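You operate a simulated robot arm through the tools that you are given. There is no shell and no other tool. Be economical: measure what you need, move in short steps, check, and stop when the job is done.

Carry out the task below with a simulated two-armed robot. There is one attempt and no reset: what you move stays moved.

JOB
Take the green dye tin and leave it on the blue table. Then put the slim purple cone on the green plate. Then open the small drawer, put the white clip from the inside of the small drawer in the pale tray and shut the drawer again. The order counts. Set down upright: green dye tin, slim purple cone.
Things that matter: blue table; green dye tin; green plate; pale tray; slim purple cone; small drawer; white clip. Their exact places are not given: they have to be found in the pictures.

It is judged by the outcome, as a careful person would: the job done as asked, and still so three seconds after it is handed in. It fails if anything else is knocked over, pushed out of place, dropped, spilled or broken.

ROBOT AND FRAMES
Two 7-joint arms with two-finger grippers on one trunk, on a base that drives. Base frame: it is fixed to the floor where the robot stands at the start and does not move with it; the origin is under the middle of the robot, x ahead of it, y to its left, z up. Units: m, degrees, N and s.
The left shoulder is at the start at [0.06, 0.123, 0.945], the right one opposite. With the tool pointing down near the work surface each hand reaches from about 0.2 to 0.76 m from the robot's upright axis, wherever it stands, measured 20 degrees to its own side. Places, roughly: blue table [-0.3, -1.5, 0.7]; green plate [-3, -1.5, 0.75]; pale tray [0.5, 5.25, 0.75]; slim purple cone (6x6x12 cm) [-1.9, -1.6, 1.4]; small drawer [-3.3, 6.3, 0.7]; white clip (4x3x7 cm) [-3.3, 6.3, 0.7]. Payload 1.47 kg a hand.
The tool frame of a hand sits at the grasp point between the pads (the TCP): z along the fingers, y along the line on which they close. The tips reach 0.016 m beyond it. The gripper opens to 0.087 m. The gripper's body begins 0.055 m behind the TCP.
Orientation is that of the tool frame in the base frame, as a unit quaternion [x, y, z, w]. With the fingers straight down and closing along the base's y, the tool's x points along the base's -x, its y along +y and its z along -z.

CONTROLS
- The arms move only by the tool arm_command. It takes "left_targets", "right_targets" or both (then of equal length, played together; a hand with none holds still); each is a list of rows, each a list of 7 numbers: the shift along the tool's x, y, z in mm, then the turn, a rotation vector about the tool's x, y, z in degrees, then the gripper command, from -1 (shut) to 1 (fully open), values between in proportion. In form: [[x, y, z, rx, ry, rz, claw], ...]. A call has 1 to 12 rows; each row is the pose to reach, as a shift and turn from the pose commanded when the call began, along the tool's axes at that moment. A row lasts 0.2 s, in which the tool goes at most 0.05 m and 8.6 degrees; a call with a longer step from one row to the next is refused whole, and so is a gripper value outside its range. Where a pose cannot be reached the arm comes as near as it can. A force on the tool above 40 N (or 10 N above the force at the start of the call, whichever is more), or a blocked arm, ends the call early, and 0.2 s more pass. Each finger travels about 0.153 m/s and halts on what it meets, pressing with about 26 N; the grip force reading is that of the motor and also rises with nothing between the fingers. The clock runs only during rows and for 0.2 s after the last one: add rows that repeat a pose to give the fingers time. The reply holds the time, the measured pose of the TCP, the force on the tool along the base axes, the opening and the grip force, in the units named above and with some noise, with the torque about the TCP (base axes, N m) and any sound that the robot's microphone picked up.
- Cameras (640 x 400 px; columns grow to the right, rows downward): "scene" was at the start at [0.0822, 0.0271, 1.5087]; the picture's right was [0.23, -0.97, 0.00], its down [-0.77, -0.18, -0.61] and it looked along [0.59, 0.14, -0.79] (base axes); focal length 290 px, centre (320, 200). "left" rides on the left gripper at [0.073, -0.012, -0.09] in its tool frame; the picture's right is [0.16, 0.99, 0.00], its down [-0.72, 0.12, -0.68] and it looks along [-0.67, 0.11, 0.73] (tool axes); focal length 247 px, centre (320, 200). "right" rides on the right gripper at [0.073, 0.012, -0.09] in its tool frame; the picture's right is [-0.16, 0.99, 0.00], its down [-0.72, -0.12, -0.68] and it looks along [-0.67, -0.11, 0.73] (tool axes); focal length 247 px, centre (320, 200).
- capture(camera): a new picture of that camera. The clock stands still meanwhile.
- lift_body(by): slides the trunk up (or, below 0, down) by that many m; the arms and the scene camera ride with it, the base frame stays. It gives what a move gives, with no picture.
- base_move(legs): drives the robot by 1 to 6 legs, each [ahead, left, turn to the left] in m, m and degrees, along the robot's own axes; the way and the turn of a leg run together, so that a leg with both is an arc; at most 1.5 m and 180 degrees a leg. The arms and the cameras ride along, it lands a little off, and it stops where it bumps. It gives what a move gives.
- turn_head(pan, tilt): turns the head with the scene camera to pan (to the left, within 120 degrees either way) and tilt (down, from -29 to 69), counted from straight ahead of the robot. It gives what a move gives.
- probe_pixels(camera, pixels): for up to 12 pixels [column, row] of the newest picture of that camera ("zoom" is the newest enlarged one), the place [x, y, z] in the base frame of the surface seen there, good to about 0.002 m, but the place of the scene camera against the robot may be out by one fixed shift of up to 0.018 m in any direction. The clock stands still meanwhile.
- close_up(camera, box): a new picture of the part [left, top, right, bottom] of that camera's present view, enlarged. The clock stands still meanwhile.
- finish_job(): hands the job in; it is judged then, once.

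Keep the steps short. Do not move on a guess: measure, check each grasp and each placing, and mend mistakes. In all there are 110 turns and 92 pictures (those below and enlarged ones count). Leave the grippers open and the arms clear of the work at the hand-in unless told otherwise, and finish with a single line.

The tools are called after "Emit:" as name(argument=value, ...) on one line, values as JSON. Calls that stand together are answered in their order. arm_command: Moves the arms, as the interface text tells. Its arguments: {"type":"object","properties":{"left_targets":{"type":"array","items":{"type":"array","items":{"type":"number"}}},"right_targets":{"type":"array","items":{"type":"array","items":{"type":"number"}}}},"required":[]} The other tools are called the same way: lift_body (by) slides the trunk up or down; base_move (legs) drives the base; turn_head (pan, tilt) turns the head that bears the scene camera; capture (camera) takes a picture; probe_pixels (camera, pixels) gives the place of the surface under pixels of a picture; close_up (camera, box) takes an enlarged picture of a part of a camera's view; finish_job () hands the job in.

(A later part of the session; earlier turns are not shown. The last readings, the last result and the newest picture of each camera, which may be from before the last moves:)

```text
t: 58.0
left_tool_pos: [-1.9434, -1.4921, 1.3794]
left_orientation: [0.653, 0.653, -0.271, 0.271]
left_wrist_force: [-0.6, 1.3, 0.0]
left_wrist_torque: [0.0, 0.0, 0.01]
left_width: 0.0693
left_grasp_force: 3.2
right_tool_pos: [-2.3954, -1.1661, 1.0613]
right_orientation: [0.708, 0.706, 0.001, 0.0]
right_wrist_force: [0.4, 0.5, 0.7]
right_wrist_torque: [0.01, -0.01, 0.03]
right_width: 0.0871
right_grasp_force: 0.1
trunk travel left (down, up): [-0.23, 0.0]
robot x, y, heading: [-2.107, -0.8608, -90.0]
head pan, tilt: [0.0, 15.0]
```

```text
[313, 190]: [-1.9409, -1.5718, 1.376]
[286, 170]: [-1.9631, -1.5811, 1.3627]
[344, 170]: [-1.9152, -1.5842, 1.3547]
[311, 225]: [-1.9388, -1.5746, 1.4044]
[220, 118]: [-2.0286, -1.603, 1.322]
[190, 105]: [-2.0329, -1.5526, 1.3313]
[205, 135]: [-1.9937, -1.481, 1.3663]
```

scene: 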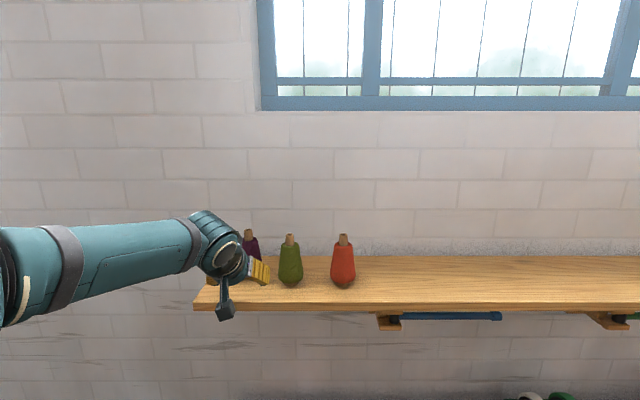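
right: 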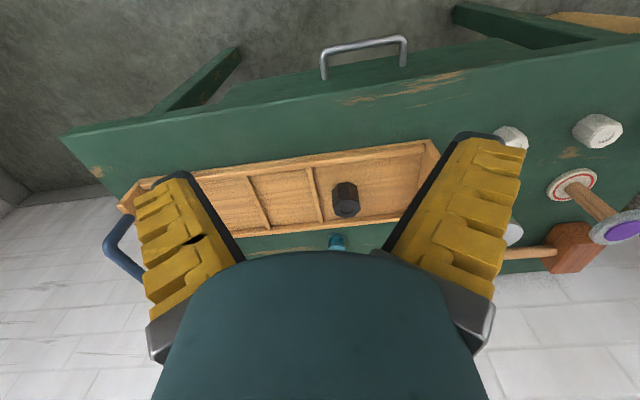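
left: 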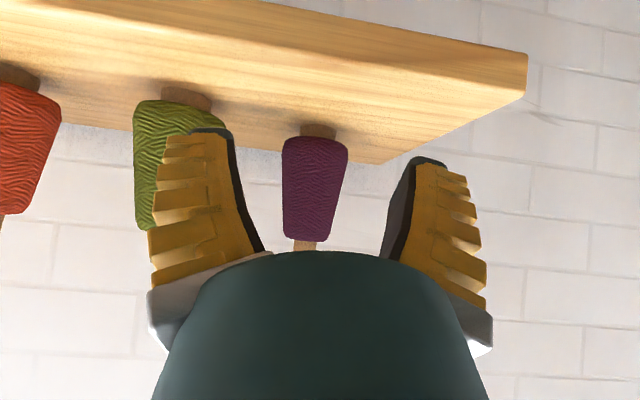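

Cone centred at x=-1.940; advance the last 98 mm level with a 2 mm correction away from the olive cone.

Emit:
arm_command(left_targets=[[-20, 2, 20, 0, 0, 0, 0.5], [-40, 2, 40, 0, 0, 0, 0.5], [-56, 2, 56, 0, 0, 0, 0.5], [-70, 2, 70, 0, 0, 0, 0.5], [-70, 2, 70, 0, 0, 0, 0.5]])

Emit:
capture(camera="left")

Emit:
close_up(camera="scene", box=[180, 200, 340, 300])

```text
t: 59.1
left_tool_pos: [-1.9387, -1.5901, 1.3792]
left_orientation: [0.653, 0.653, -0.271, 0.27]
left_wrist_force: [-0.7, 0.6, 0.3]
left_wrist_torque: [-0.03, 0.01, -0.04]
left_width: 0.0691
left_grasp_force: 3.2
right_tool_pos: [-2.3955, -1.1665, 1.0619]
right_orientation: [0.707, 0.707, 0.001, -0.001]
right_wrist_force: [-0.2, -0.4, -0.1]
right_wrist_torque: [0.03, 0.0, 0.0]
right_width: 0.087
right_grasp_force: 0.0
trunk travel left (down, up): [-0.23, 0.0]
robot x, y, heading: [-2.107, -0.8549, -90.3]
head pan, tilt: [0.0, 15.0]
```

```text
61 pictures are left
```

left: 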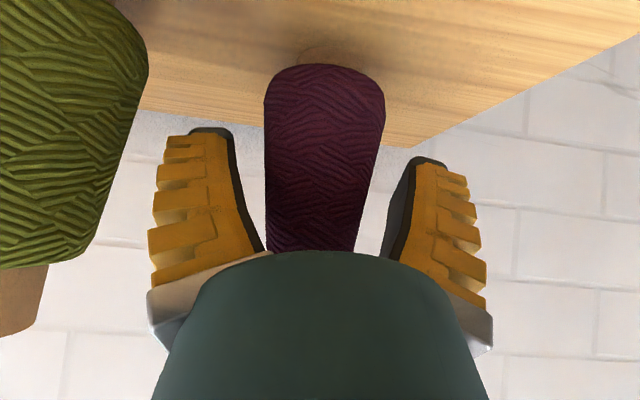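

```text
4.00 times, centred on (260, 250) of scene
```

zoom: 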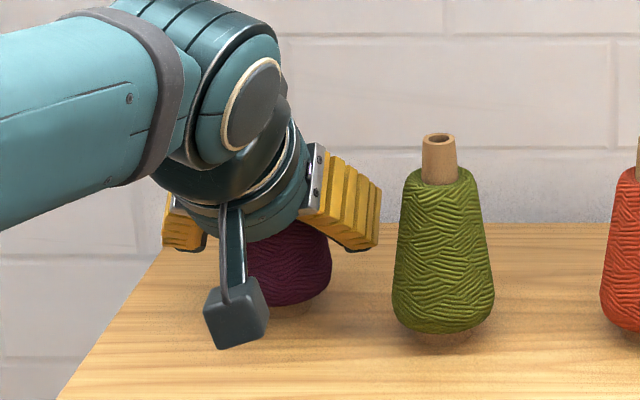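

Cone is between the fingers, olive clear. Close.

Emit:
arm_command(left_targets=[[0, 0, 0, 0, 0, 0, -0.2], [0, 0, 0, 0, 0, 0, -1], [0, 0, 0, 0, 0, 0, -1], [0, 0, 0, 0, 0, 0, -1]])

Emit:
capture(camera="left")

```text
t: 60.1
left_tool_pos: [-1.939, -1.5905, 1.38]
left_orientation: [0.654, 0.653, -0.271, 0.271]
left_wrist_force: [-0.1, 0.5, 4.6]
left_wrist_torque: [-0.1, -0.11, -0.04]
left_width: 0.043
left_grasp_force: 25.3
right_tool_pos: [-2.3959, -1.1675, 1.0609]
right_orientation: [0.708, 0.706, 0.001, 0.0]
right_wrist_force: [-0.2, -0.4, 0.8]
right_wrist_torque: [-0.04, -0.03, 0.0]
right_width: 0.0871
right_grasp_force: 0.2
trunk travel left (down, up): [-0.23, 0.0]
robot x, y, heading: [-2.1075, -0.8559, -90.0]
head pan, tilt: [0.0, 15.0]
```

```text
59 pictures are left
```

left: 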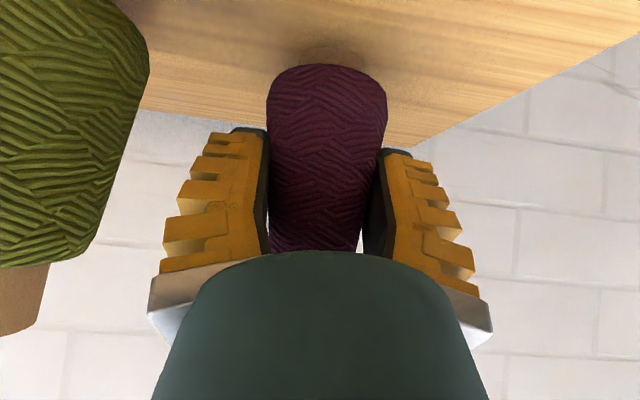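

Gripped at 0.043. Lift 60 mm straight up and draw back 200 mm.

Emit:
arm_command(left_targets=[[-10, 0, -10, 0, 0, 0, -1], [-26, 0, -26, 0, 0, 0, -1], [-42, 0, -42, 0, 0, 0, -1], [-42, 0, -42, 0, 0, 0, -1], [-14, 0, -70, 0, 0, 0, -1], [14, 0, -98, 0, 0, 0, -1], [42, 0, -126, 0, 0, 0, -1], [70, 0, -154, 0, 0, 0, -1], [98, 0, -182, 0, 0, 0, -1], [98, 0, -182, 0, 0, 0, -1]])

Emit:
capture(camera="left")

Emit:
capture(camera="scene")

```text
t: 62.4
left_tool_pos: [-1.9376, -1.3934, 1.4332]
left_orientation: [0.654, 0.653, -0.27, 0.27]
left_wrist_force: [-0.1, 0.2, -1.7]
left_wrist_torque: [-0.01, 0.0, 0.0]
left_width: 0.0424
left_grasp_force: 25.5
right_tool_pos: [-2.3954, -1.169, 1.0611]
right_orientation: [0.708, 0.706, 0.001, -0.001]
right_wrist_force: [0.2, -0.6, 0.0]
right_wrist_torque: [0.02, 0.02, -0.01]
right_width: 0.0871
right_grasp_force: 0.0
trunk travel left (down, up): [-0.23, 0.0]
robot x, y, heading: [-2.1015, -0.8602, -90.1]
head pan, tilt: [0.0, 15.0]
```

```text
58 pictures are left
```

left: 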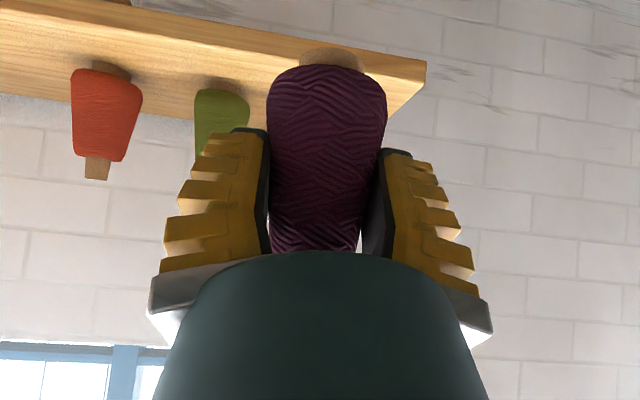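

```text
57 pictures are left
```

scene: 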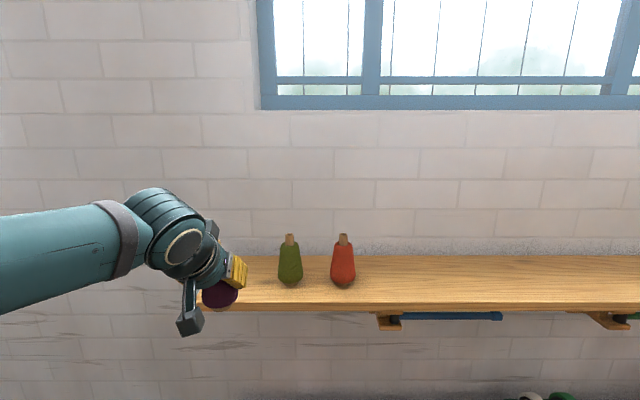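

The cone is held and upright. Before strafing I look to the robot's right for obstacles.

Emit:
base_move(legs=[[-0.25, 0, 0]])

Emit:
turn_head(pan=-75, tilt=30)

Emit:
capture(camera="scene")

```text
t: 64.2
left_tool_pos: [-1.9366, -1.1448, 1.4352]
left_orientation: [0.654, 0.653, -0.27, 0.27]
left_wrist_force: [0.5, 0.3, -1.2]
left_wrist_torque: [0.01, 0.0, -0.03]
left_width: 0.0422
left_grasp_force: 25.9
right_tool_pos: [-2.3946, -0.9222, 1.0614]
right_orientation: [0.707, 0.707, 0.0, 0.0]
right_wrist_force: [-0.3, 0.7, 0.2]
right_wrist_torque: [0.01, -0.03, 0.03]
right_width: 0.087
right_grasp_force: 0.1
trunk travel left (down, up): [-0.23, 0.0]
robot x, y, heading: [-2.1088, -0.6146, -89.9]
head pan, tilt: [0.0, 15.0]
```

```text
t: 65.6
left_tool_pos: [-1.935, -1.1469, 1.4349]
left_orientation: [0.653, 0.653, -0.27, 0.271]
left_wrist_force: [-0.4, -0.2, -1.4]
left_wrist_torque: [-0.02, -0.04, 0.0]
left_width: 0.0424
left_grasp_force: 26.4
right_tool_pos: [-2.3956, -0.9226, 1.0615]
right_orientation: [0.707, 0.708, 0.002, -0.001]
right_wrist_force: [0.9, 0.0, -0.4]
right_wrist_torque: [0.03, -0.02, -0.01]
right_width: 0.0869
right_grasp_force: 0.2
trunk travel left (down, up): [-0.23, 0.0]
robot x, y, heading: [-2.1061, -0.6145, -90.0]
head pan, tilt: [-75.0, 30.0]
```

```text
56 pictures are left
```

scene: 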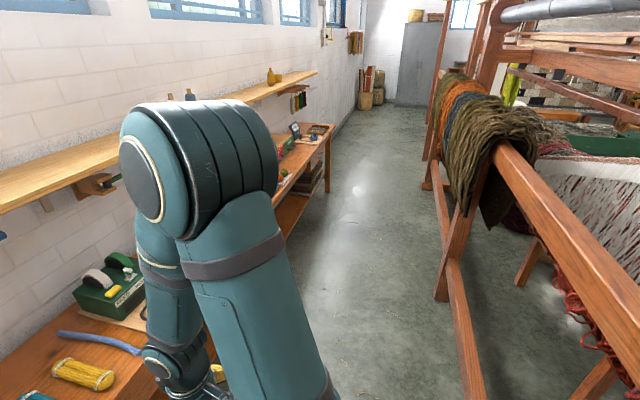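

There's a loom on the right of the aisle. Measure its nearest parts.

Emit:
probe_pixels(camera="scene", pixels=[[450, 290], [460, 350], [500, 190], [600, 320], [480, 200], [430, 180], [330, 160], [290, 150], [380, 350]])

```text
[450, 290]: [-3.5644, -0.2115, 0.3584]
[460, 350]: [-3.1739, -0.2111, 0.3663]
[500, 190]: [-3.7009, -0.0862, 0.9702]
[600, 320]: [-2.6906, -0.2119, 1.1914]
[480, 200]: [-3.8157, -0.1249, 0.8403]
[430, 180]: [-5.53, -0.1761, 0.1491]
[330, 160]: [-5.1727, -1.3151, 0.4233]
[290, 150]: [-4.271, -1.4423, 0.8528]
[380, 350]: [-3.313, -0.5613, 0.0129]
```

Loom front is at y≈-0.21. I move 0.1 m nearer to the bench and strafe right 0.8 m.

Emit:
base_move(legs=[[0.1, 0, 0], [0, -0.8, 0]])

Emit:
turn_head(pan=-5, tilt=40)

Emit:
capture(camera="scene")

```text
t: 73.8
left_tool_pos: [-2.7366, -1.2504, 1.4353]
left_orientation: [0.649, 0.658, -0.268, 0.273]
left_wrist_force: [0.0, 0.0, -0.6]
left_wrist_torque: [-0.03, -0.01, -0.02]
left_width: 0.0421
left_grasp_force: 25.4
right_tool_pos: [-3.1996, -1.0317, 1.0619]
right_orientation: [0.703, 0.711, 0.002, -0.001]
right_wrist_force: [-0.2, 0.8, 0.0]
right_wrist_torque: [-0.02, -0.02, 0.01]
right_width: 0.0868
right_grasp_force: 0.0
trunk travel left (down, up): [-0.23, 0.0]
robot x, y, heading: [-2.9079, -0.7187, -89.5]
head pan, tilt: [-75.0, 30.0]
```

```text
t: 75.3
left_tool_pos: [-2.7373, -1.251, 1.4356]
left_orientation: [0.65, 0.657, -0.269, 0.272]
left_wrist_force: [0.4, -0.3, -1.3]
left_wrist_torque: [0.01, 0.02, 0.04]
left_width: 0.0423
left_grasp_force: 26.5
right_tool_pos: [-3.198, -1.031, 1.062]
right_orientation: [0.703, 0.711, 0.002, 0.0]
right_wrist_force: [0.0, 0.5, -0.3]
right_wrist_torque: [-0.03, 0.02, -0.04]
right_width: 0.0869
right_grasp_force: 0.0
trunk travel left (down, up): [-0.23, 0.0]
robot x, y, heading: [-2.9115, -0.7186, -89.4]
head pan, tilt: [-5.0, 40.0]
```

```text
55 pictures are left
```

scene: 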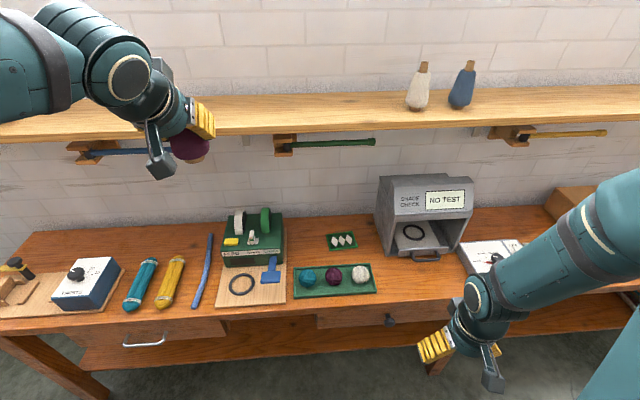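

Candidates: the little green plate at (341,241) and the green tray with balls at (335,280). Zoom.

Emit:
close_up(camera="scene", box=[200, 200, 460, 362])

Emit:
probe_pixels(camera="scene", pixels=[[341, 241], [329, 236], [353, 236], [357, 247], [327, 250], [297, 272], [372, 268], [374, 290], [297, 295], [320, 282], [360, 262], [330, 258]])

```text
2.46 times, centred on (330, 281) of scene
```

zoom: 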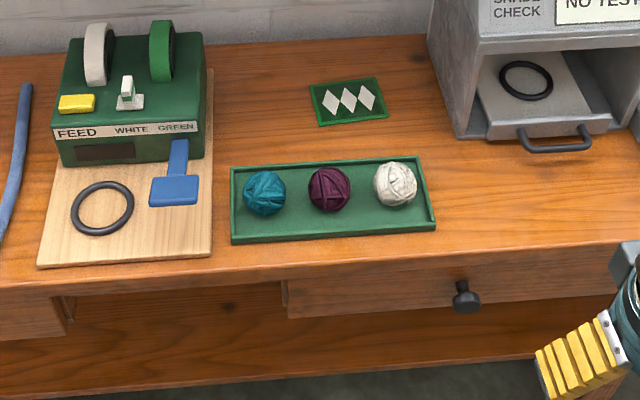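

```text
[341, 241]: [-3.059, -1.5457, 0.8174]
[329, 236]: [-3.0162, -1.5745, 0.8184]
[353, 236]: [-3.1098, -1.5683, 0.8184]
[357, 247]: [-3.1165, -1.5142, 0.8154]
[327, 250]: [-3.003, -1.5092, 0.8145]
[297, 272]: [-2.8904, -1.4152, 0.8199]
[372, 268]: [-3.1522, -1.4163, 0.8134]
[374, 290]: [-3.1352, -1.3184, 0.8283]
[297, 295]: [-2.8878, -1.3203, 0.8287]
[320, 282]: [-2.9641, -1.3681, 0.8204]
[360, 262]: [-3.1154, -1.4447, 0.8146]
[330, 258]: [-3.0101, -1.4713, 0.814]
```

The flat green plate with white diamonds, centre about (-3.06, -1.543), is the target; the other is a tray with balls. Measure the balls and the grey box, which limit the hand.

Emit:
probe_pixels(camera="scene", pixels=[[334, 270], [334, 277], [360, 268], [360, 275], [347, 275], [383, 250], [378, 190], [385, 178], [282, 215], [282, 250], [375, 142], [290, 143]])

```text
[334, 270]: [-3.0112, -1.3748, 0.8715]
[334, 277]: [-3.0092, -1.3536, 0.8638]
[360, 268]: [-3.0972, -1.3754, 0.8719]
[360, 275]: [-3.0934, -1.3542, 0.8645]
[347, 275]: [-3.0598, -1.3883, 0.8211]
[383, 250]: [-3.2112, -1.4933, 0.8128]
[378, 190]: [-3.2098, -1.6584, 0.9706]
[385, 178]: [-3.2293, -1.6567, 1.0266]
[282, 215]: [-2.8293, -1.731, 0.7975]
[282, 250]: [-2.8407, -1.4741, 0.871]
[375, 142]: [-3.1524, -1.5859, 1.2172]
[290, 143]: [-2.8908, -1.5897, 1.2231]
```

Strafe right 0.32 m with heading trim, then lower the left hand in front of the bench to z≈1.05 for a wrist view of the plate.

Emit:
base_move(legs=[[0, -0.32, -0.6]])

Emit:
arm_command(left_targets=[[34, 0, 34, 0, 0, 0, -1], [68, 0, 68, 0, 0, 0, -1], [102, 0, 102, 0, 0, 0, -1], [136, 0, 136, 0, 0, 0, -1], [170, 0, 170, 0, 0, 0, -1], [204, 0, 204, 0, 0, 0, -1], [238, 0, 238, 0, 0, 0, -1], [269, 0, 269, 0, 0, 0, -1], [269, 0, 269, 0, 0, 0, -1]])

Emit:
capture(camera="left")

Emit:
capture(camera="scene")

```text
t: 78.7
left_tool_pos: [-3.0661, -1.2544, 1.4362]
left_orientation: [0.652, 0.655, -0.269, 0.27]
left_wrist_force: [0.1, 0.5, -1.1]
left_wrist_torque: [0.03, -0.02, 0.0]
left_width: 0.0425
left_grasp_force: 26.2
right_tool_pos: [-3.5253, -1.0314, 1.0605]
right_orientation: [0.706, 0.708, 0.002, 0.0]
right_wrist_force: [-0.4, 0.5, 0.8]
right_wrist_torque: [0.01, -0.01, 0.0]
right_width: 0.0873
right_grasp_force: 0.0
trunk travel left (down, up): [-0.23, 0.0]
robot x, y, heading: [-3.2359, -0.719, -89.7]
head pan, tilt: [-5.0, 40.0]
```

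```text
t: 80.7
left_tool_pos: [-3.065, -1.2519, 1.0587]
left_orientation: [0.652, 0.654, -0.271, 0.271]
left_wrist_force: [0.2, -0.2, -2.0]
left_wrist_torque: [0.0, -0.03, 0.02]
left_width: 0.0424
left_grasp_force: 26.3
right_tool_pos: [-3.5267, -1.0299, 1.0617]
right_orientation: [0.706, 0.708, 0.001, 0.0]
right_wrist_force: [0.5, -0.6, -0.3]
right_wrist_torque: [-0.01, -0.01, -0.02]
right_width: 0.0871
right_grasp_force: 0.1
trunk travel left (down, up): [-0.23, 0.0]
robot x, y, heading: [-3.237, -0.7185, -90.0]
head pan, tilt: [-5.0, 40.0]
```

```text
53 pictures are left
```

left: 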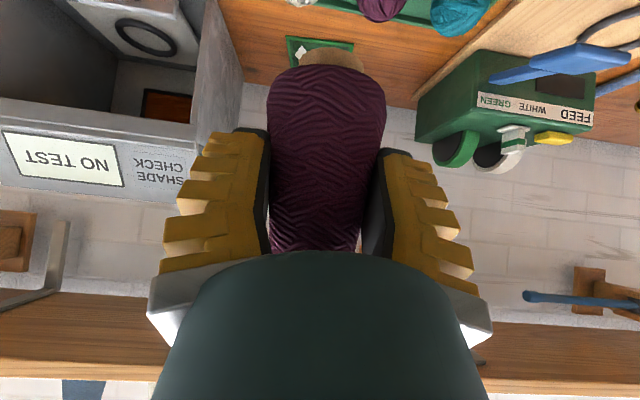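

```text
52 pictures are left
```

scene: 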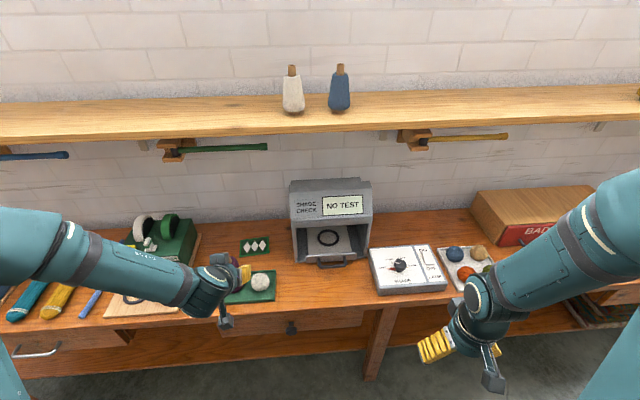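

Plate is visible at the top of the wrist view, its near edge ~row 40. Measure its corners there.

Emit:
probe_pixels(camera="left", pixels=[[289, 39], [352, 45], [294, 66], [302, 50], [280, 60], [400, 40], [235, 80], [375, 12], [350, 50]])

Emit:
probe_pixels(camera="scene", pixels=[[255, 246], [241, 240], [268, 238], [270, 251], [241, 253], [262, 276], [296, 265]])

Emit:
close_up(camera="left", box=[230, 0, 390, 100])

```text
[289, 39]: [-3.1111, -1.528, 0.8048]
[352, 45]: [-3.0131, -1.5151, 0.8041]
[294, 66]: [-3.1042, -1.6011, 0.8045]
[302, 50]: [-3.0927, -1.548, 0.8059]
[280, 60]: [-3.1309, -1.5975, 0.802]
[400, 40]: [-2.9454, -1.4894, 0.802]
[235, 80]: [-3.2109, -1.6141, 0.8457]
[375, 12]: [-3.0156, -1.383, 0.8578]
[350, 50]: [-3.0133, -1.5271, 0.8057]
```

```text
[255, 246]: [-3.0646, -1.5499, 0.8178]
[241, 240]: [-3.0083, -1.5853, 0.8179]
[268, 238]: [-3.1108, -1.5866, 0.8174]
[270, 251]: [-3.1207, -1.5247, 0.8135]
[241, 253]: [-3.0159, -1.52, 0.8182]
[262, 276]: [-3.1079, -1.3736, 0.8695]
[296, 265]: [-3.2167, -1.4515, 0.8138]
```

```text
4.00 times, centred on (310, 50) of left
```

zoom: 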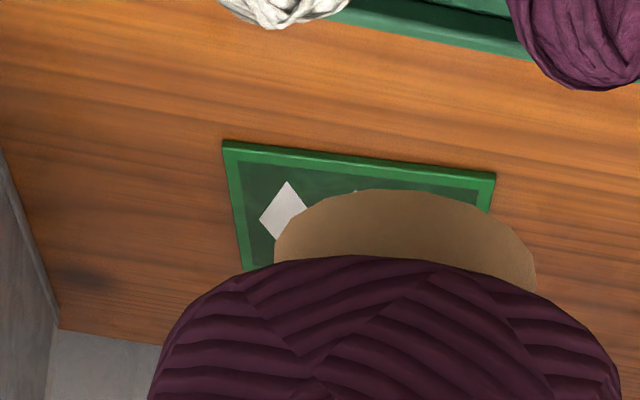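

Plate centre by wrist: (-3.062, -1.557), top 0.806. Drive 0.14 m ahead, then re-read the pose.

Emit:
base_move(legs=[[0.14, 0, 0]])

Emit:
arm_command(left_targets=[[20, 0, 20, 0, 0, 0, -1], [40, 0, 40, 0, 0, 0, -1], [40, 0, 40, 0, 0, 0, -1]])

```text
t: 82.0
left_tool_pos: [-3.0652, -1.3902, 1.0571]
left_orientation: [0.653, 0.654, -0.269, 0.27]
left_wrist_force: [0.7, -0.1, -1.7]
left_wrist_torque: [-0.01, -0.01, 0.0]
left_width: 0.0425
left_grasp_force: 26.2
right_tool_pos: [-3.525, -1.1672, 1.0597]
right_orientation: [0.706, 0.708, 0.002, -0.001]
right_wrist_force: [-0.7, -0.2, -0.2]
right_wrist_torque: [0.0, 0.02, -0.02]
right_width: 0.087
right_grasp_force: 0.0
trunk travel left (down, up): [-0.23, 0.0]
robot x, y, heading: [-3.2394, -0.8568, -89.9]
head pan, tilt: [-5.0, 40.0]
```

```text
t: 82.8
left_tool_pos: [-3.0654, -1.3884, 1.0007]
left_orientation: [0.653, 0.654, -0.27, 0.27]
left_wrist_force: [0.3, -0.6, -0.3]
left_wrist_torque: [0.0, 0.03, -0.01]
left_width: 0.0424
left_grasp_force: 25.9
right_tool_pos: [-3.5262, -1.1665, 1.0608]
right_orientation: [0.706, 0.708, 0.001, 0.001]
right_wrist_force: [0.9, 0.1, 0.2]
right_wrist_torque: [0.0, 0.0, 0.03]
right_width: 0.0869
right_grasp_force: 0.1
trunk travel left (down, up): [-0.23, 0.0]
robot x, y, heading: [-3.2397, -0.8576, -89.8]
head pan, tilt: [-5.0, 40.0]
```

Ahead 168 mm, 3 mm left, then look.

Emit:
arm_command(left_targets=[[-30, 1, 30, 0, 0, 0, -1], [-60, 2, 60, 0, 0, 0, -1], [-90, 3, 90, 0, 0, 0, -1], [-119, 3, 119, 0, 0, 0, -1], [-119, 3, 119, 0, 0, 0, -1]])

Emit:
capture(camera="left")

Emit:
close_up(camera="scene", box=[120, 180, 400, 355])

```text
t: 84.0
left_tool_pos: [-3.0625, -1.5602, 1.0037]
left_orientation: [0.653, 0.654, -0.271, 0.271]
left_wrist_force: [-0.5, -0.6, -1.0]
left_wrist_torque: [-0.02, 0.02, 0.01]
left_width: 0.0424
left_grasp_force: 26.1
right_tool_pos: [-3.5252, -1.1664, 1.0609]
right_orientation: [0.706, 0.708, 0.001, 0.0]
right_wrist_force: [0.7, 0.1, -0.1]
right_wrist_torque: [0.03, 0.03, -0.02]
right_width: 0.0871
right_grasp_force: 0.0
trunk travel left (down, up): [-0.23, 0.0]
robot x, y, heading: [-3.2365, -0.857, -89.7]
head pan, tilt: [-5.0, 40.0]
```

```text
50 pictures are left
```

left: 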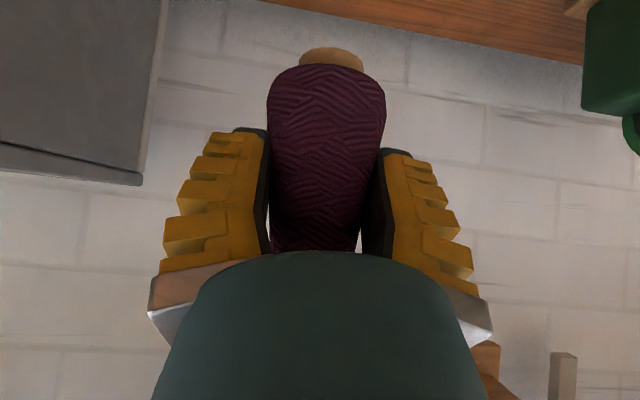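

```text
2.29 times, centred on (260, 268) of scene
```

zoom: 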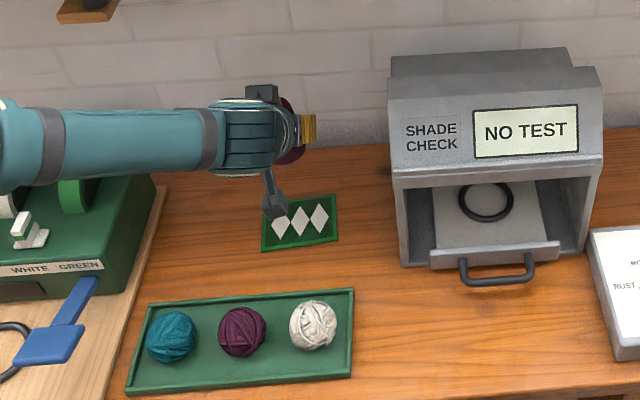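

Descend 120 mm to just above the plate and look.

Emit:
arm_command(left_targets=[[25, 0, 25, 0, 0, 0, -1], [50, 0, 50, 0, 0, 0, -1], [70, 0, 70, 0, 0, 0, -1], [85, 0, 85, 0, 0, 0, -1], [85, 0, 85, 0, 0, 0, -1]])

Emit:
capture(camera="left")

Emit:
close_up(camera="scene", box=[180, 210, 340, 310])

```text
t: 85.2
left_tool_pos: [-3.0599, -1.5582, 0.882]
left_orientation: [0.652, 0.654, -0.269, 0.271]
left_wrist_force: [-0.4, -0.3, -0.8]
left_wrist_torque: [0.03, 0.02, -0.02]
left_width: 0.0422
left_grasp_force: 26.3
right_tool_pos: [-3.5251, -1.1669, 1.0617]
right_orientation: [0.706, 0.708, 0.001, -0.001]
right_wrist_force: [0.4, -0.1, -0.1]
right_wrist_torque: [-0.01, 0.0, 0.0]
right_width: 0.0872
right_grasp_force: 0.0
trunk travel left (down, up): [-0.23, 0.0]
robot x, y, heading: [-3.237, -0.8577, -90.0]
head pan, tilt: [-5.0, 40.0]
```

```text
48 pictures are left
```

left: 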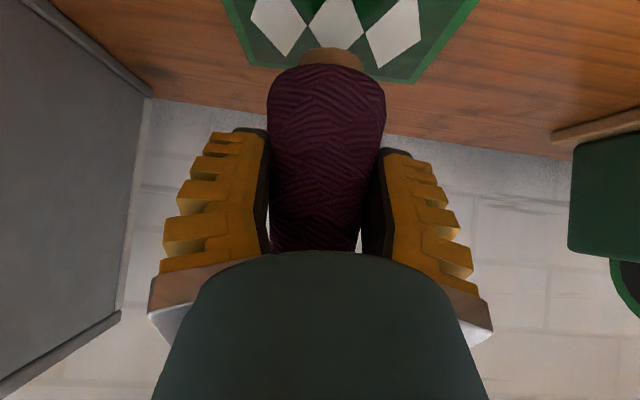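

```text
4.00 times, centred on (260, 260) of scene
```

zoom: 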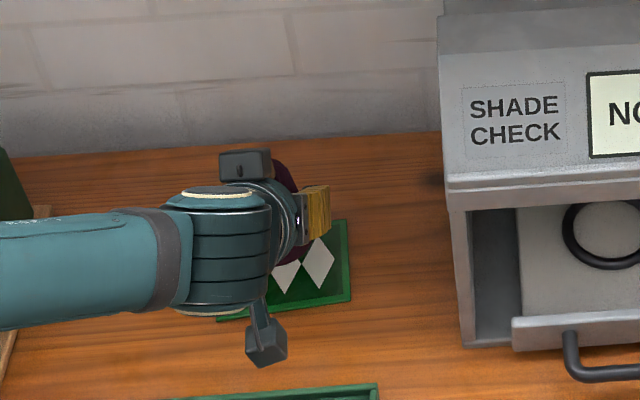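

Probe the plate's far edge and the cone base in this wrist view.

Emit:
probe_pixels(camera="left", pixels=[[252, 64], [410, 80], [330, 55], [303, 58], [362, 60], [275, 30], [395, 40], [335, 15]])

```text
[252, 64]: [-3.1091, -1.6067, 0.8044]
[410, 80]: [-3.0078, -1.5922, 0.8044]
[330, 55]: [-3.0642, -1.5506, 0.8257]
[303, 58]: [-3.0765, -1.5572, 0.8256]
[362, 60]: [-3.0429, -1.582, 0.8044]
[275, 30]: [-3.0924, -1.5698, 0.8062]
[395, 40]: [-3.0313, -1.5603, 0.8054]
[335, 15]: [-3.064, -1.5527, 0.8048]
```

The base is over the plate's middle. Lower ~16 mm gently.

Emit:
arm_command(left_targets=[[4, 0, 4, 0, 0, 0, -1], [8, 0, 8, 0, 0, 0, -1], [10, 0, 10, 0, 0, 0, -1], [11, 0, 11, 0, 0, 0, -1], [11, 0, 11, 0, 0, 0, -1]])

```text
t: 86.4
left_tool_pos: [-3.0613, -1.5569, 0.8659]
left_orientation: [0.653, 0.654, -0.27, 0.271]
left_wrist_force: [-0.4, -0.2, -1.0]
left_wrist_torque: [0.01, -0.02, 0.01]
left_width: 0.0423
left_grasp_force: 26.1
right_tool_pos: [-3.5259, -1.1652, 1.0608]
right_orientation: [0.706, 0.709, 0.001, 0.0]
right_wrist_force: [0.1, 0.5, -0.1]
right_wrist_torque: [0.0, 0.01, 0.01]
right_width: 0.0868
right_grasp_force: 0.0
trunk travel left (down, up): [-0.23, 0.0]
robot x, y, heading: [-3.2409, -0.8596, -89.8]
head pan, tilt: [-5.0, 40.0]
```

Emit:
arm_command(left_targets=[[0.7, 0, 0.7, 0, 0, 0, -1], [1.4, 0, 1.4, 0, 0, 0, -1], [1.4, 0, 1.4, 0, 0, 0, -1]])

```text
t: 87.2
left_tool_pos: [-3.0612, -1.5566, 0.8651]
left_orientation: [0.652, 0.654, -0.271, 0.272]
left_wrist_force: [0.5, 0.3, 0.1]
left_wrist_torque: [0.0, 0.0, 0.01]
left_width: 0.0423
left_grasp_force: 25.8
right_tool_pos: [-3.5249, -1.1673, 1.0604]
right_orientation: [0.706, 0.708, 0.002, -0.001]
right_wrist_force: [-0.1, 0.2, -0.4]
right_wrist_torque: [0.02, -0.03, 0.03]
right_width: 0.087
right_grasp_force: 0.0
trunk travel left (down, up): [-0.23, 0.0]
robot x, y, heading: [-3.235, -0.8585, -89.8]
head pan, tilt: [-5.0, 40.0]
```

Weight is going to ~0: nearly touching. Another 1.5 mm.

Emit:
arm_command(left_targets=[[0.6, 0, 0.6, 0, 0, 0, -1], [1.1, 0, 1.1, 0, 0, 0, -1], [1.1, 0, 1.1, 0, 0, 0, -1]])

Emit:
capture(camera="left")

```text
t: 88.0
left_tool_pos: [-3.0623, -1.5571, 0.8647]
left_orientation: [0.652, 0.654, -0.271, 0.272]
left_wrist_force: [0.8, 1.6, 10.2]
left_wrist_torque: [0.06, -0.1, 0.02]
left_width: 0.0433
left_grasp_force: 25.2
right_tool_pos: [-3.5257, -1.1665, 1.0619]
right_orientation: [0.706, 0.709, 0.001, -0.001]
right_wrist_force: [0.3, -0.8, 0.3]
right_wrist_torque: [-0.02, 0.01, 0.01]
right_width: 0.0871
right_grasp_force: 0.0
trunk travel left (down, up): [-0.23, 0.0]
robot x, y, heading: [-3.2371, -0.8569, -90.1]
head pan, tilt: [-5.0, 40.0]
```

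```text
46 pictures are left
```

left: 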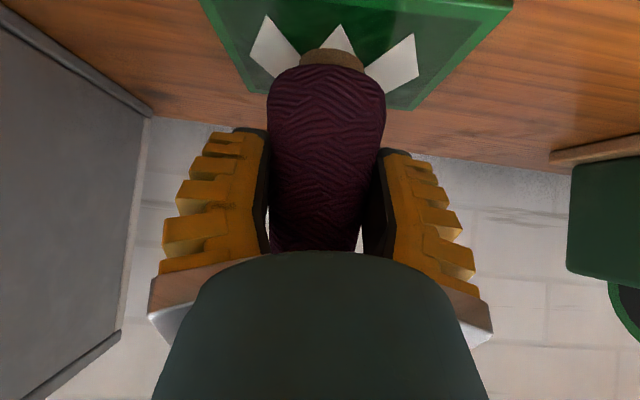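

Seated with 10 N. Open gradually, then withdraw along the tool axis (back and up).

Emit:
arm_command(left_targets=[[-0.7, 0, -0.7, 0, 0, 0, -1], [-0.7, 0, -0.7, 0, 0, 0, 0.2], [-0.7, 0, -0.7, 0, 0, 0, 0.8], [-0.7, 0, -0.7, 0, 0, 0, 0.8], [0, 0, -30, 0, 0, 0, 0.8], [0, 0, -70, 0, 0, 0, 0.8], [0, 0, -110, 0, 0, 0, 0.8], [0, 0, -155, 0, 0, 0, 0.8], [0, 0, -200, 0, 0, 0, 0.8], [0, 0, -240, 0, 0, 0, 0.8]])

Emit:
capture(camera="left")

Emit:
close_up(camera="scene", box=[160, 180, 352, 300])

```text
t: 90.2
left_tool_pos: [-3.062, -1.3847, 1.0346]
left_orientation: [0.653, 0.654, -0.27, 0.271]
left_wrist_force: [-0.2, -0.8, 0.0]
left_wrist_torque: [0.04, -0.01, -0.03]
left_width: 0.0803
left_grasp_force: 1.6
right_tool_pos: [-3.5252, -1.1673, 1.0616]
right_orientation: [0.707, 0.707, 0.001, 0.0]
right_wrist_force: [0.3, 0.4, -0.2]
right_wrist_torque: [-0.02, 0.01, 0.0]
right_width: 0.0869
right_grasp_force: 0.1
trunk travel left (down, up): [-0.23, 0.0]
robot x, y, heading: [-3.2405, -0.8559, -89.6]
head pan, tilt: [-5.0, 40.0]
```

```text
45 pictures are left
```

left: 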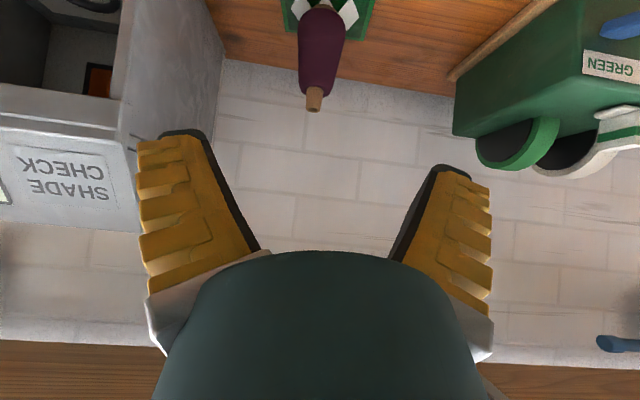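

```text
3.33 times, centred on (256, 240) of scene
```

zoom: 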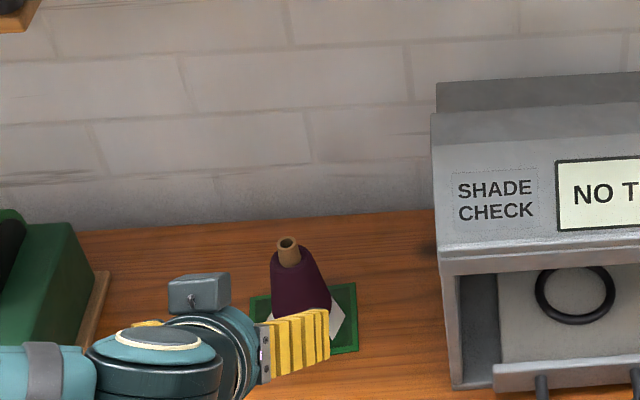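

Cone stands upright on the plate. Back off, then fold the left hand back to pointing-down near the body.

Emit:
base_move(legs=[[-0.14, 0, 0]])

Emit:
arm_command(left_targets=[[15, 0, -15, 0, 7.5, 0, 1], [30, 0, -30, 0, 15, 0, 1], [45, 0, -45, 0, 22.5, 0, 1], [60, 0, -60, 0, 30, 0, 1], [75, 0, -75, 0, 37.5, 0, 1], [92, 0, -92, 0, 45, 0, 1], [92, 0, -92, 0, 45, 0, 1]])

Emit:
lift_body(by=-0.13)

Emit:
turn_head(pan=110, tilt=15)

Emit:
capture(camera="scene")

```text
t: 91.5
left_tool_pos: [-3.0617, -1.2465, 1.0342]
left_orientation: [0.652, 0.654, -0.27, 0.271]
left_wrist_force: [-0.6, 0.3, -0.5]
left_wrist_torque: [-0.05, -0.01, -0.01]
left_width: 0.0801
left_grasp_force: 1.8
right_tool_pos: [-3.5248, -1.0292, 1.0609]
right_orientation: [0.706, 0.708, 0.002, -0.001]
right_wrist_force: [-0.3, 0.1, -0.6]
right_wrist_torque: [-0.03, -0.02, -0.01]
right_width: 0.0869
right_grasp_force: 0.0
trunk travel left (down, up): [-0.23, 0.0]
robot x, y, heading: [-3.2358, -0.7212, -89.6]
head pan, tilt: [-5.0, 40.0]
```

```text
t: 93.1
left_tool_pos: [-3.0621, -1.1156, 1.0318]
left_orientation: [0.706, 0.708, 0.001, -0.001]
left_wrist_force: [0.2, 0.5, 0.5]
left_wrist_torque: [0.03, -0.02, 0.0]
left_width: 0.087
left_grasp_force: 0.0
right_tool_pos: [-3.5251, -1.03, 1.061]
right_orientation: [0.706, 0.708, 0.001, -0.001]
right_wrist_force: [0.3, 0.1, -0.2]
right_wrist_torque: [0.04, -0.01, 0.02]
right_width: 0.0869
right_grasp_force: 0.1
trunk travel left (down, up): [-0.23, 0.0]
robot x, y, heading: [-3.2386, -0.7172, -89.8]
head pan, tilt: [-5.0, 40.0]
```

```text
t: 94.7
left_tool_pos: [-3.0625, -1.1161, 0.9026]
left_orientation: [0.706, 0.708, 0.0, 0.0]
left_wrist_force: [0.3, 0.1, -0.2]
left_wrist_torque: [-0.02, 0.0, 0.02]
left_width: 0.087
left_grasp_force: 0.0
right_tool_pos: [-3.5267, -1.0302, 0.9316]
right_orientation: [0.706, 0.708, 0.001, 0.001]
right_wrist_force: [0.3, 0.6, -0.2]
right_wrist_torque: [0.0, 0.02, -0.02]
right_width: 0.0871
right_grasp_force: 0.1
trunk travel left (down, up): [-0.1, 0.13]
robot x, y, heading: [-3.239, -0.7167, -89.6]
head pan, tilt: [-5.0, 40.0]
```

```text
t: 96.7
left_tool_pos: [-3.0619, -1.1159, 0.9022]
left_orientation: [0.706, 0.708, 0.0, 0.0]
left_wrist_force: [0.5, -0.4, -0.8]
left_wrist_torque: [-0.03, -0.04, 0.01]
left_width: 0.0872
left_grasp_force: 0.1
right_tool_pos: [-3.5249, -1.0303, 0.931]
right_orientation: [0.706, 0.708, 0.002, 0.0]
right_wrist_force: [-0.2, -0.2, -0.2]
right_wrist_torque: [-0.01, 0.01, -0.01]
right_width: 0.0868
right_grasp_force: 0.2
trunk travel left (down, up): [-0.1, 0.13]
robot x, y, heading: [-3.241, -0.7177, -90.1]
head pan, tilt: [110.0, 15.0]
```

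```text
43 pictures are left
```

scene: 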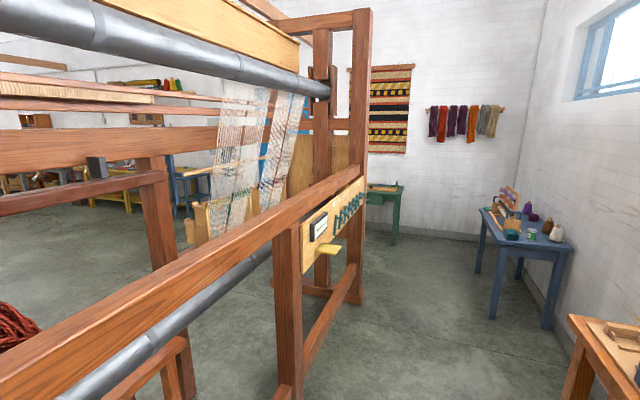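

The loom blocks the middle; there's a gap on the +x side. Measure the loom's end and distant furniture.

Emit:
probe_pixels(camera="scene", pixels=[[355, 295], [320, 285], [285, 380], [170, 350], [395, 230], [188, 210], [120, 180], [400, 350], [255, 225], [210, 170]])

```text
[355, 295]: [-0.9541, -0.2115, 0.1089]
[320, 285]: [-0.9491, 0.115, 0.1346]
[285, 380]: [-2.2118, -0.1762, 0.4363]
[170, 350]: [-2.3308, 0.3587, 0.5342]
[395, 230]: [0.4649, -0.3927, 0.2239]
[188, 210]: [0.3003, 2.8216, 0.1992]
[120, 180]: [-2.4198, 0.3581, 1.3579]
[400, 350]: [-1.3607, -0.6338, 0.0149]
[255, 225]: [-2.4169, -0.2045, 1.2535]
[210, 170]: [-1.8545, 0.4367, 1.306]
```

Loom ends at x≈-0.95. Strafe left along the aisle with a bit more table clearance.

Emit:
base_move(legs=[[-0.05, 1.2, 0]])

Emit:
base_move(legs=[[0, 1.2, 0]])

```text
t: 107.3
left_tool_pos: [-1.8937, -1.0847, 0.9014]
left_orientation: [0.716, 0.698, 0.0, 0.0]
left_wrist_force: [-0.5, 0.8, -0.8]
left_wrist_torque: [-0.01, -0.02, -0.03]
left_width: 0.0871
left_grasp_force: 0.1
right_tool_pos: [-2.3546, -0.9842, 0.9312]
right_orientation: [0.717, 0.697, 0.002, -0.001]
right_wrist_force: [0.7, -0.1, 0.9]
right_wrist_torque: [0.01, -0.02, -0.02]
right_width: 0.0872
right_grasp_force: 0.0
trunk travel left (down, up): [-0.1, 0.13]
robot x, y, heading: [-2.0597, -0.6826, -91.6]
head pan, tilt: [110.0, 15.0]
```

```text
t: 117.9
left_tool_pos: [-0.7118, -1.1133, 0.9031]
left_orientation: [0.714, 0.7, 0.0, 0.0]
left_wrist_force: [-0.8, -0.1, 0.2]
left_wrist_torque: [0.03, 0.01, -0.01]
left_width: 0.0868
left_grasp_force: 0.1
right_tool_pos: [-1.173, -1.0157, 0.931]
right_orientation: [0.714, 0.7, 0.001, 0.0]
right_wrist_force: [-0.6, -0.4, -0.5]
right_wrist_torque: [0.03, -0.03, -0.04]
right_width: 0.087
right_grasp_force: 0.1
trunk travel left (down, up): [-0.1, 0.13]
robot x, y, heading: [-0.8792, -0.7147, -91.0]
head pan, tilt: [110.0, 15.0]
```

Further left 0.6 m, then turn 180° to face +y, and look ahead.

Emit:
base_move(legs=[[0.0, 0.3, 0], [-0.12, 0.3, 0], [0, 0, 91], [0, 0, 90]])

Emit:
turn_head(pan=0, tilt=12)

Emit:
capture(camera="scene")

```text
t: 131.6
left_tool_pos: [-0.4173, -0.1926, 0.9019]
left_orientation: [-0.687, 0.727, 0.0, 0.0]
left_wrist_force: [-0.5, 0.4, 0.9]
left_wrist_torque: [-0.01, -0.01, -0.03]
left_width: 0.0872
left_grasp_force: 0.0
right_tool_pos: [0.0386, -0.3058, 0.9312]
right_orientation: [-0.687, 0.727, -0.001, -0.001]
right_wrist_force: [0.9, 0.0, 0.2]
right_wrist_torque: [0.01, 0.0, -0.02]
right_width: 0.087
right_grasp_force: 0.1
trunk travel left (down, up): [-0.1, 0.13]
robot x, y, heading: [-0.2676, -0.5968, 86.6]
head pan, tilt: [110.0, 15.0]
```

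```text
t: 133.4
left_tool_pos: [-0.4178, -0.1915, 0.9023]
left_orientation: [-0.687, 0.727, 0.0, 0.001]
left_wrist_force: [0.7, 0.0, 0.5]
left_wrist_torque: [-0.01, -0.01, 0.02]
left_width: 0.0871
left_grasp_force: 0.1
right_tool_pos: [0.0388, -0.3067, 0.9318]
right_orientation: [-0.686, 0.727, 0.0, -0.001]
right_wrist_force: [0.7, -0.6, -0.5]
right_wrist_torque: [-0.04, -0.02, 0.01]
right_width: 0.0872
right_grasp_force: 0.1
trunk travel left (down, up): [-0.1, 0.13]
robot x, y, heading: [-0.2713, -0.5958, 86.7]
head pan, tilt: [0.0, 12.0]
```

```text
42 pictures are left
```

scene: 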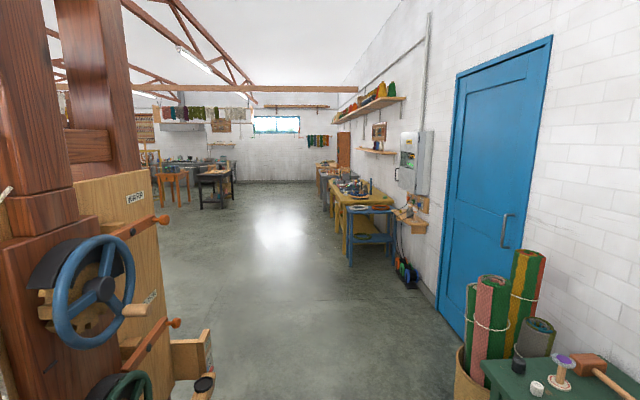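

The way ahead is open. Measure the loom's protrusions and the far furniture.

Emit:
probe_pixels(camera="scene", pixels=[[207, 370], [175, 325], [165, 220], [370, 212], [345, 205], [345, 180], [330, 172], [215, 172], [170, 172], [350, 260], [320, 280], [460, 370]])

Emit:
close_up(camera="scene", box=[140, 90, 460, 290])

```text
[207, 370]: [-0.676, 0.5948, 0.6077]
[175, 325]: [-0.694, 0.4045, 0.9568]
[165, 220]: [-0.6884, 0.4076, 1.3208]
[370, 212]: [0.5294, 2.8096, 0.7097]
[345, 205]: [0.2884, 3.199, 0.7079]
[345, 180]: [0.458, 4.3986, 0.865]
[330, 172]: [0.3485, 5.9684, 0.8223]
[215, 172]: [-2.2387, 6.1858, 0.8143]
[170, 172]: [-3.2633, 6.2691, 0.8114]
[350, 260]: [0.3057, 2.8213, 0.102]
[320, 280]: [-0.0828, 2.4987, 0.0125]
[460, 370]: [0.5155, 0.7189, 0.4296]
```

```text
2.00 times, centred on (300, 190) of scene
```

zoom: 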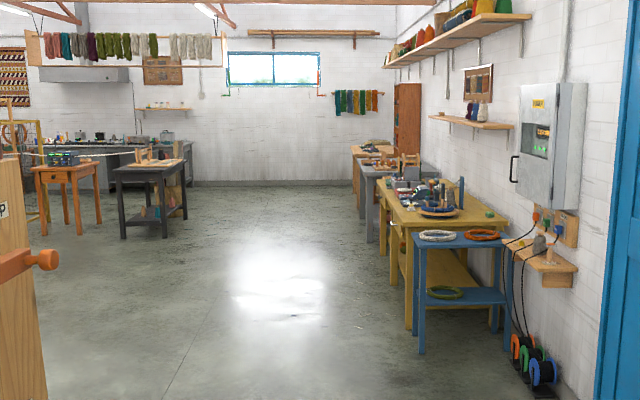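

Path clear. Trim heading, shift right a little from the loom and drive ahead 3 m.

Emit:
base_move(legs=[[0, -0.13, 3.4], [1.5, 0, 0], [1.5, 0, 0]])

Emit:
turn_head(pan=40, tilt=12)

Emit:
capture(camera="scene")

```text
t: 149.7
left_tool_pos: [-0.4084, 2.8808, 0.9032]
left_orientation: [0.726, -0.688, -0.001, 0.0]
left_wrist_force: [-0.7, 0.6, 0.3]
left_wrist_torque: [-0.03, 0.0, 0.01]
left_width: 0.087
left_grasp_force: 0.1
right_tool_pos: [0.0587, 2.8163, 0.9306]
right_orientation: [0.726, -0.688, 0.001, 0.002]
right_wrist_force: [0.1, -0.5, -0.3]
right_wrist_torque: [-0.02, -0.04, -0.03]
right_width: 0.087
right_grasp_force: 0.0
trunk travel left (down, up): [-0.1, 0.13]
robot x, y, heading: [-0.2105, 2.4885, 92.7]
head pan, tilt: [0.0, 12.0]
```

```text
t: 150.8
left_tool_pos: [-0.4089, 2.8801, 0.9022]
left_orientation: [0.726, -0.688, 0.0, 0.001]
left_wrist_force: [-0.5, 0.8, -1.6]
left_wrist_torque: [0.0, 0.01, -0.02]
left_width: 0.0871
left_grasp_force: 0.0
right_tool_pos: [0.0581, 2.8151, 0.931]
right_orientation: [0.726, -0.688, 0.001, 0.002]
right_wrist_force: [-0.8, 0.5, 0.0]
right_wrist_torque: [0.0, 0.01, 0.02]
right_width: 0.087
right_grasp_force: 0.1
trunk travel left (down, up): [-0.1, 0.13]
robot x, y, heading: [-0.2148, 2.4936, 93.0]
head pan, tilt: [40.0, 12.0]
```

```text
40 pictures are left
```

scene: 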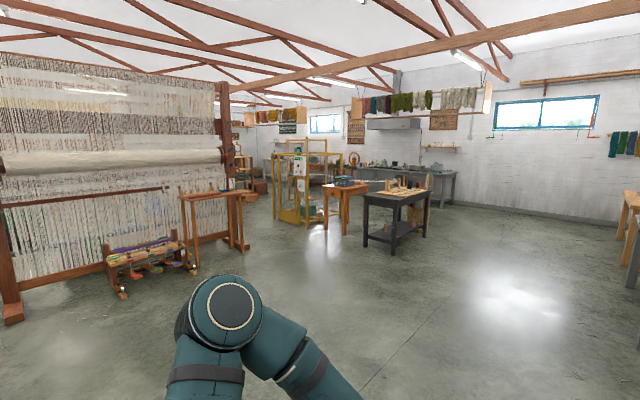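

The brown small table at (345,195). Zoom and measure it and its surroundings.

Emit:
close_up(camera="scene", box=[260, 140, 450, 260])

Emit:
probe_pixels(camera="scene", pixels=[[345, 188], [323, 188], [346, 232], [323, 222], [366, 205], [365, 240], [418, 236], [240, 245], [190, 215], [318, 215], [300, 220], [190, 265]])

```text
3.33 times, centred on (355, 200) of scene
```

zoom: 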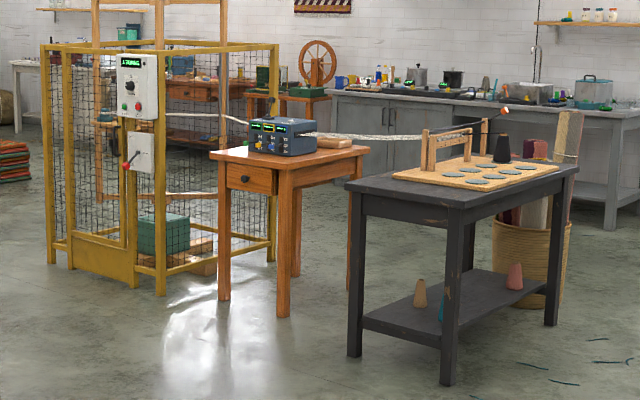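

```text
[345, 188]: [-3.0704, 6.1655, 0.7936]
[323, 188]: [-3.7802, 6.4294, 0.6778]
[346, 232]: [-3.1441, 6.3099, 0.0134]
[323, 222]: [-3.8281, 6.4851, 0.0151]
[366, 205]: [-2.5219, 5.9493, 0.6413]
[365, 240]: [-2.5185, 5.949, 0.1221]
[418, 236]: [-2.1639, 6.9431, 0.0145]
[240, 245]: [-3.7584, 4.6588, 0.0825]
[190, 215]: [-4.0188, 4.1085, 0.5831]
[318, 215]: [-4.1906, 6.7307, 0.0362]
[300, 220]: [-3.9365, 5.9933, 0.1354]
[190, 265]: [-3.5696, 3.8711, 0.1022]
```

Drawer faces -y on the brown table near (-3.4, 6.1). Route is open; turn to heading ~138° and drive 3.9 m, in two calls.

Emit:
base_move(legs=[[0, 0, 44.8], [1.3, 0, 0], [1.3, 0, 0]])

```text
t: 165.4
left_tool_pos: [-2.5334, 4.3691, 0.9034]
left_orientation: [0.928, -0.371, -0.001, 0.0]
left_wrist_force: [0.0, 0.3, -0.2]
left_wrist_torque: [0.02, -0.02, -0.02]
left_width: 0.087
left_grasp_force: 0.0
right_tool_pos: [-2.1489, 4.6411, 0.9307]
right_orientation: [0.928, -0.372, 0.001, 0.002]
right_wrist_force: [0.0, 0.2, 0.3]
right_wrist_torque: [-0.02, -0.01, 0.01]
right_width: 0.0869
right_grasp_force: 0.1
trunk travel left (down, up): [-0.1, 0.13]
robot x, y, heading: [-2.1269, 4.2192, 136.3]
head pan, tilt: [40.0, 12.0]
```

Emit:
base_move(legs=[[0, 0, 3.5], [1.4, 0, 0], [0, 0, -49.8]])

Emit:
turn_head(pan=0, tilt=35)

Emit:
capture(camera="scene")

```text
t: 175.3
left_tool_pos: [-3.3918, 5.554, 0.9021]
left_orientation: [-0.701, 0.713, 0.0, 0.0]
left_wrist_force: [-0.2, -0.4, 0.5]
left_wrist_torque: [0.04, 0.05, 0.0]
left_width: 0.087
left_grasp_force: 0.0
right_tool_pos: [-2.9303, 5.4571, 0.9309]
right_orientation: [-0.701, 0.713, -0.001, -0.001]
right_wrist_force: [0.1, 0.7, -1.0]
right_wrist_torque: [0.0, 0.03, -0.02]
right_width: 0.087
right_grasp_force: 0.0
trunk travel left (down, up): [-0.1, 0.13]
robot x, y, heading: [-3.2231, 5.1523, 88.9]
head pan, tilt: [40.0, 12.0]
```

```text
t: 176.4
left_tool_pos: [-3.3916, 5.5531, 0.9018]
left_orientation: [-0.701, 0.713, 0.0, 0.0]
left_wrist_force: [-0.1, -0.4, -0.3]
left_wrist_torque: [-0.02, 0.05, 0.03]
left_width: 0.0868
left_grasp_force: 0.0
right_tool_pos: [-2.9303, 5.4568, 0.9315]
right_orientation: [-0.701, 0.713, 0.0, -0.003]
right_wrist_force: [-0.6, -0.5, 0.6]
right_wrist_torque: [0.01, -0.01, -0.02]
right_width: 0.087
right_grasp_force: 0.0
trunk travel left (down, up): [-0.1, 0.13]
robot x, y, heading: [-3.2203, 5.1529, 88.8]
head pan, tilt: [0.0, 35.0]
```

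```text
38 pictures are left
```

scene: 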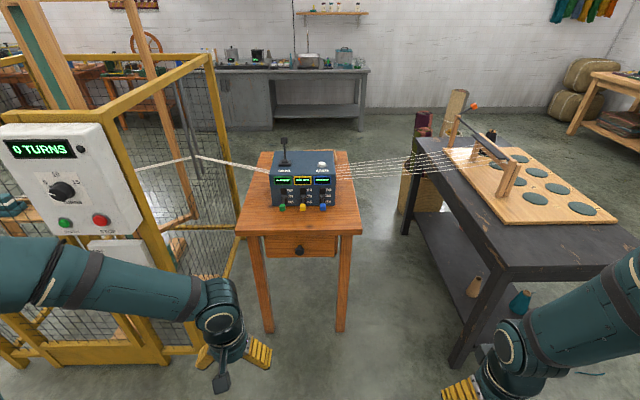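

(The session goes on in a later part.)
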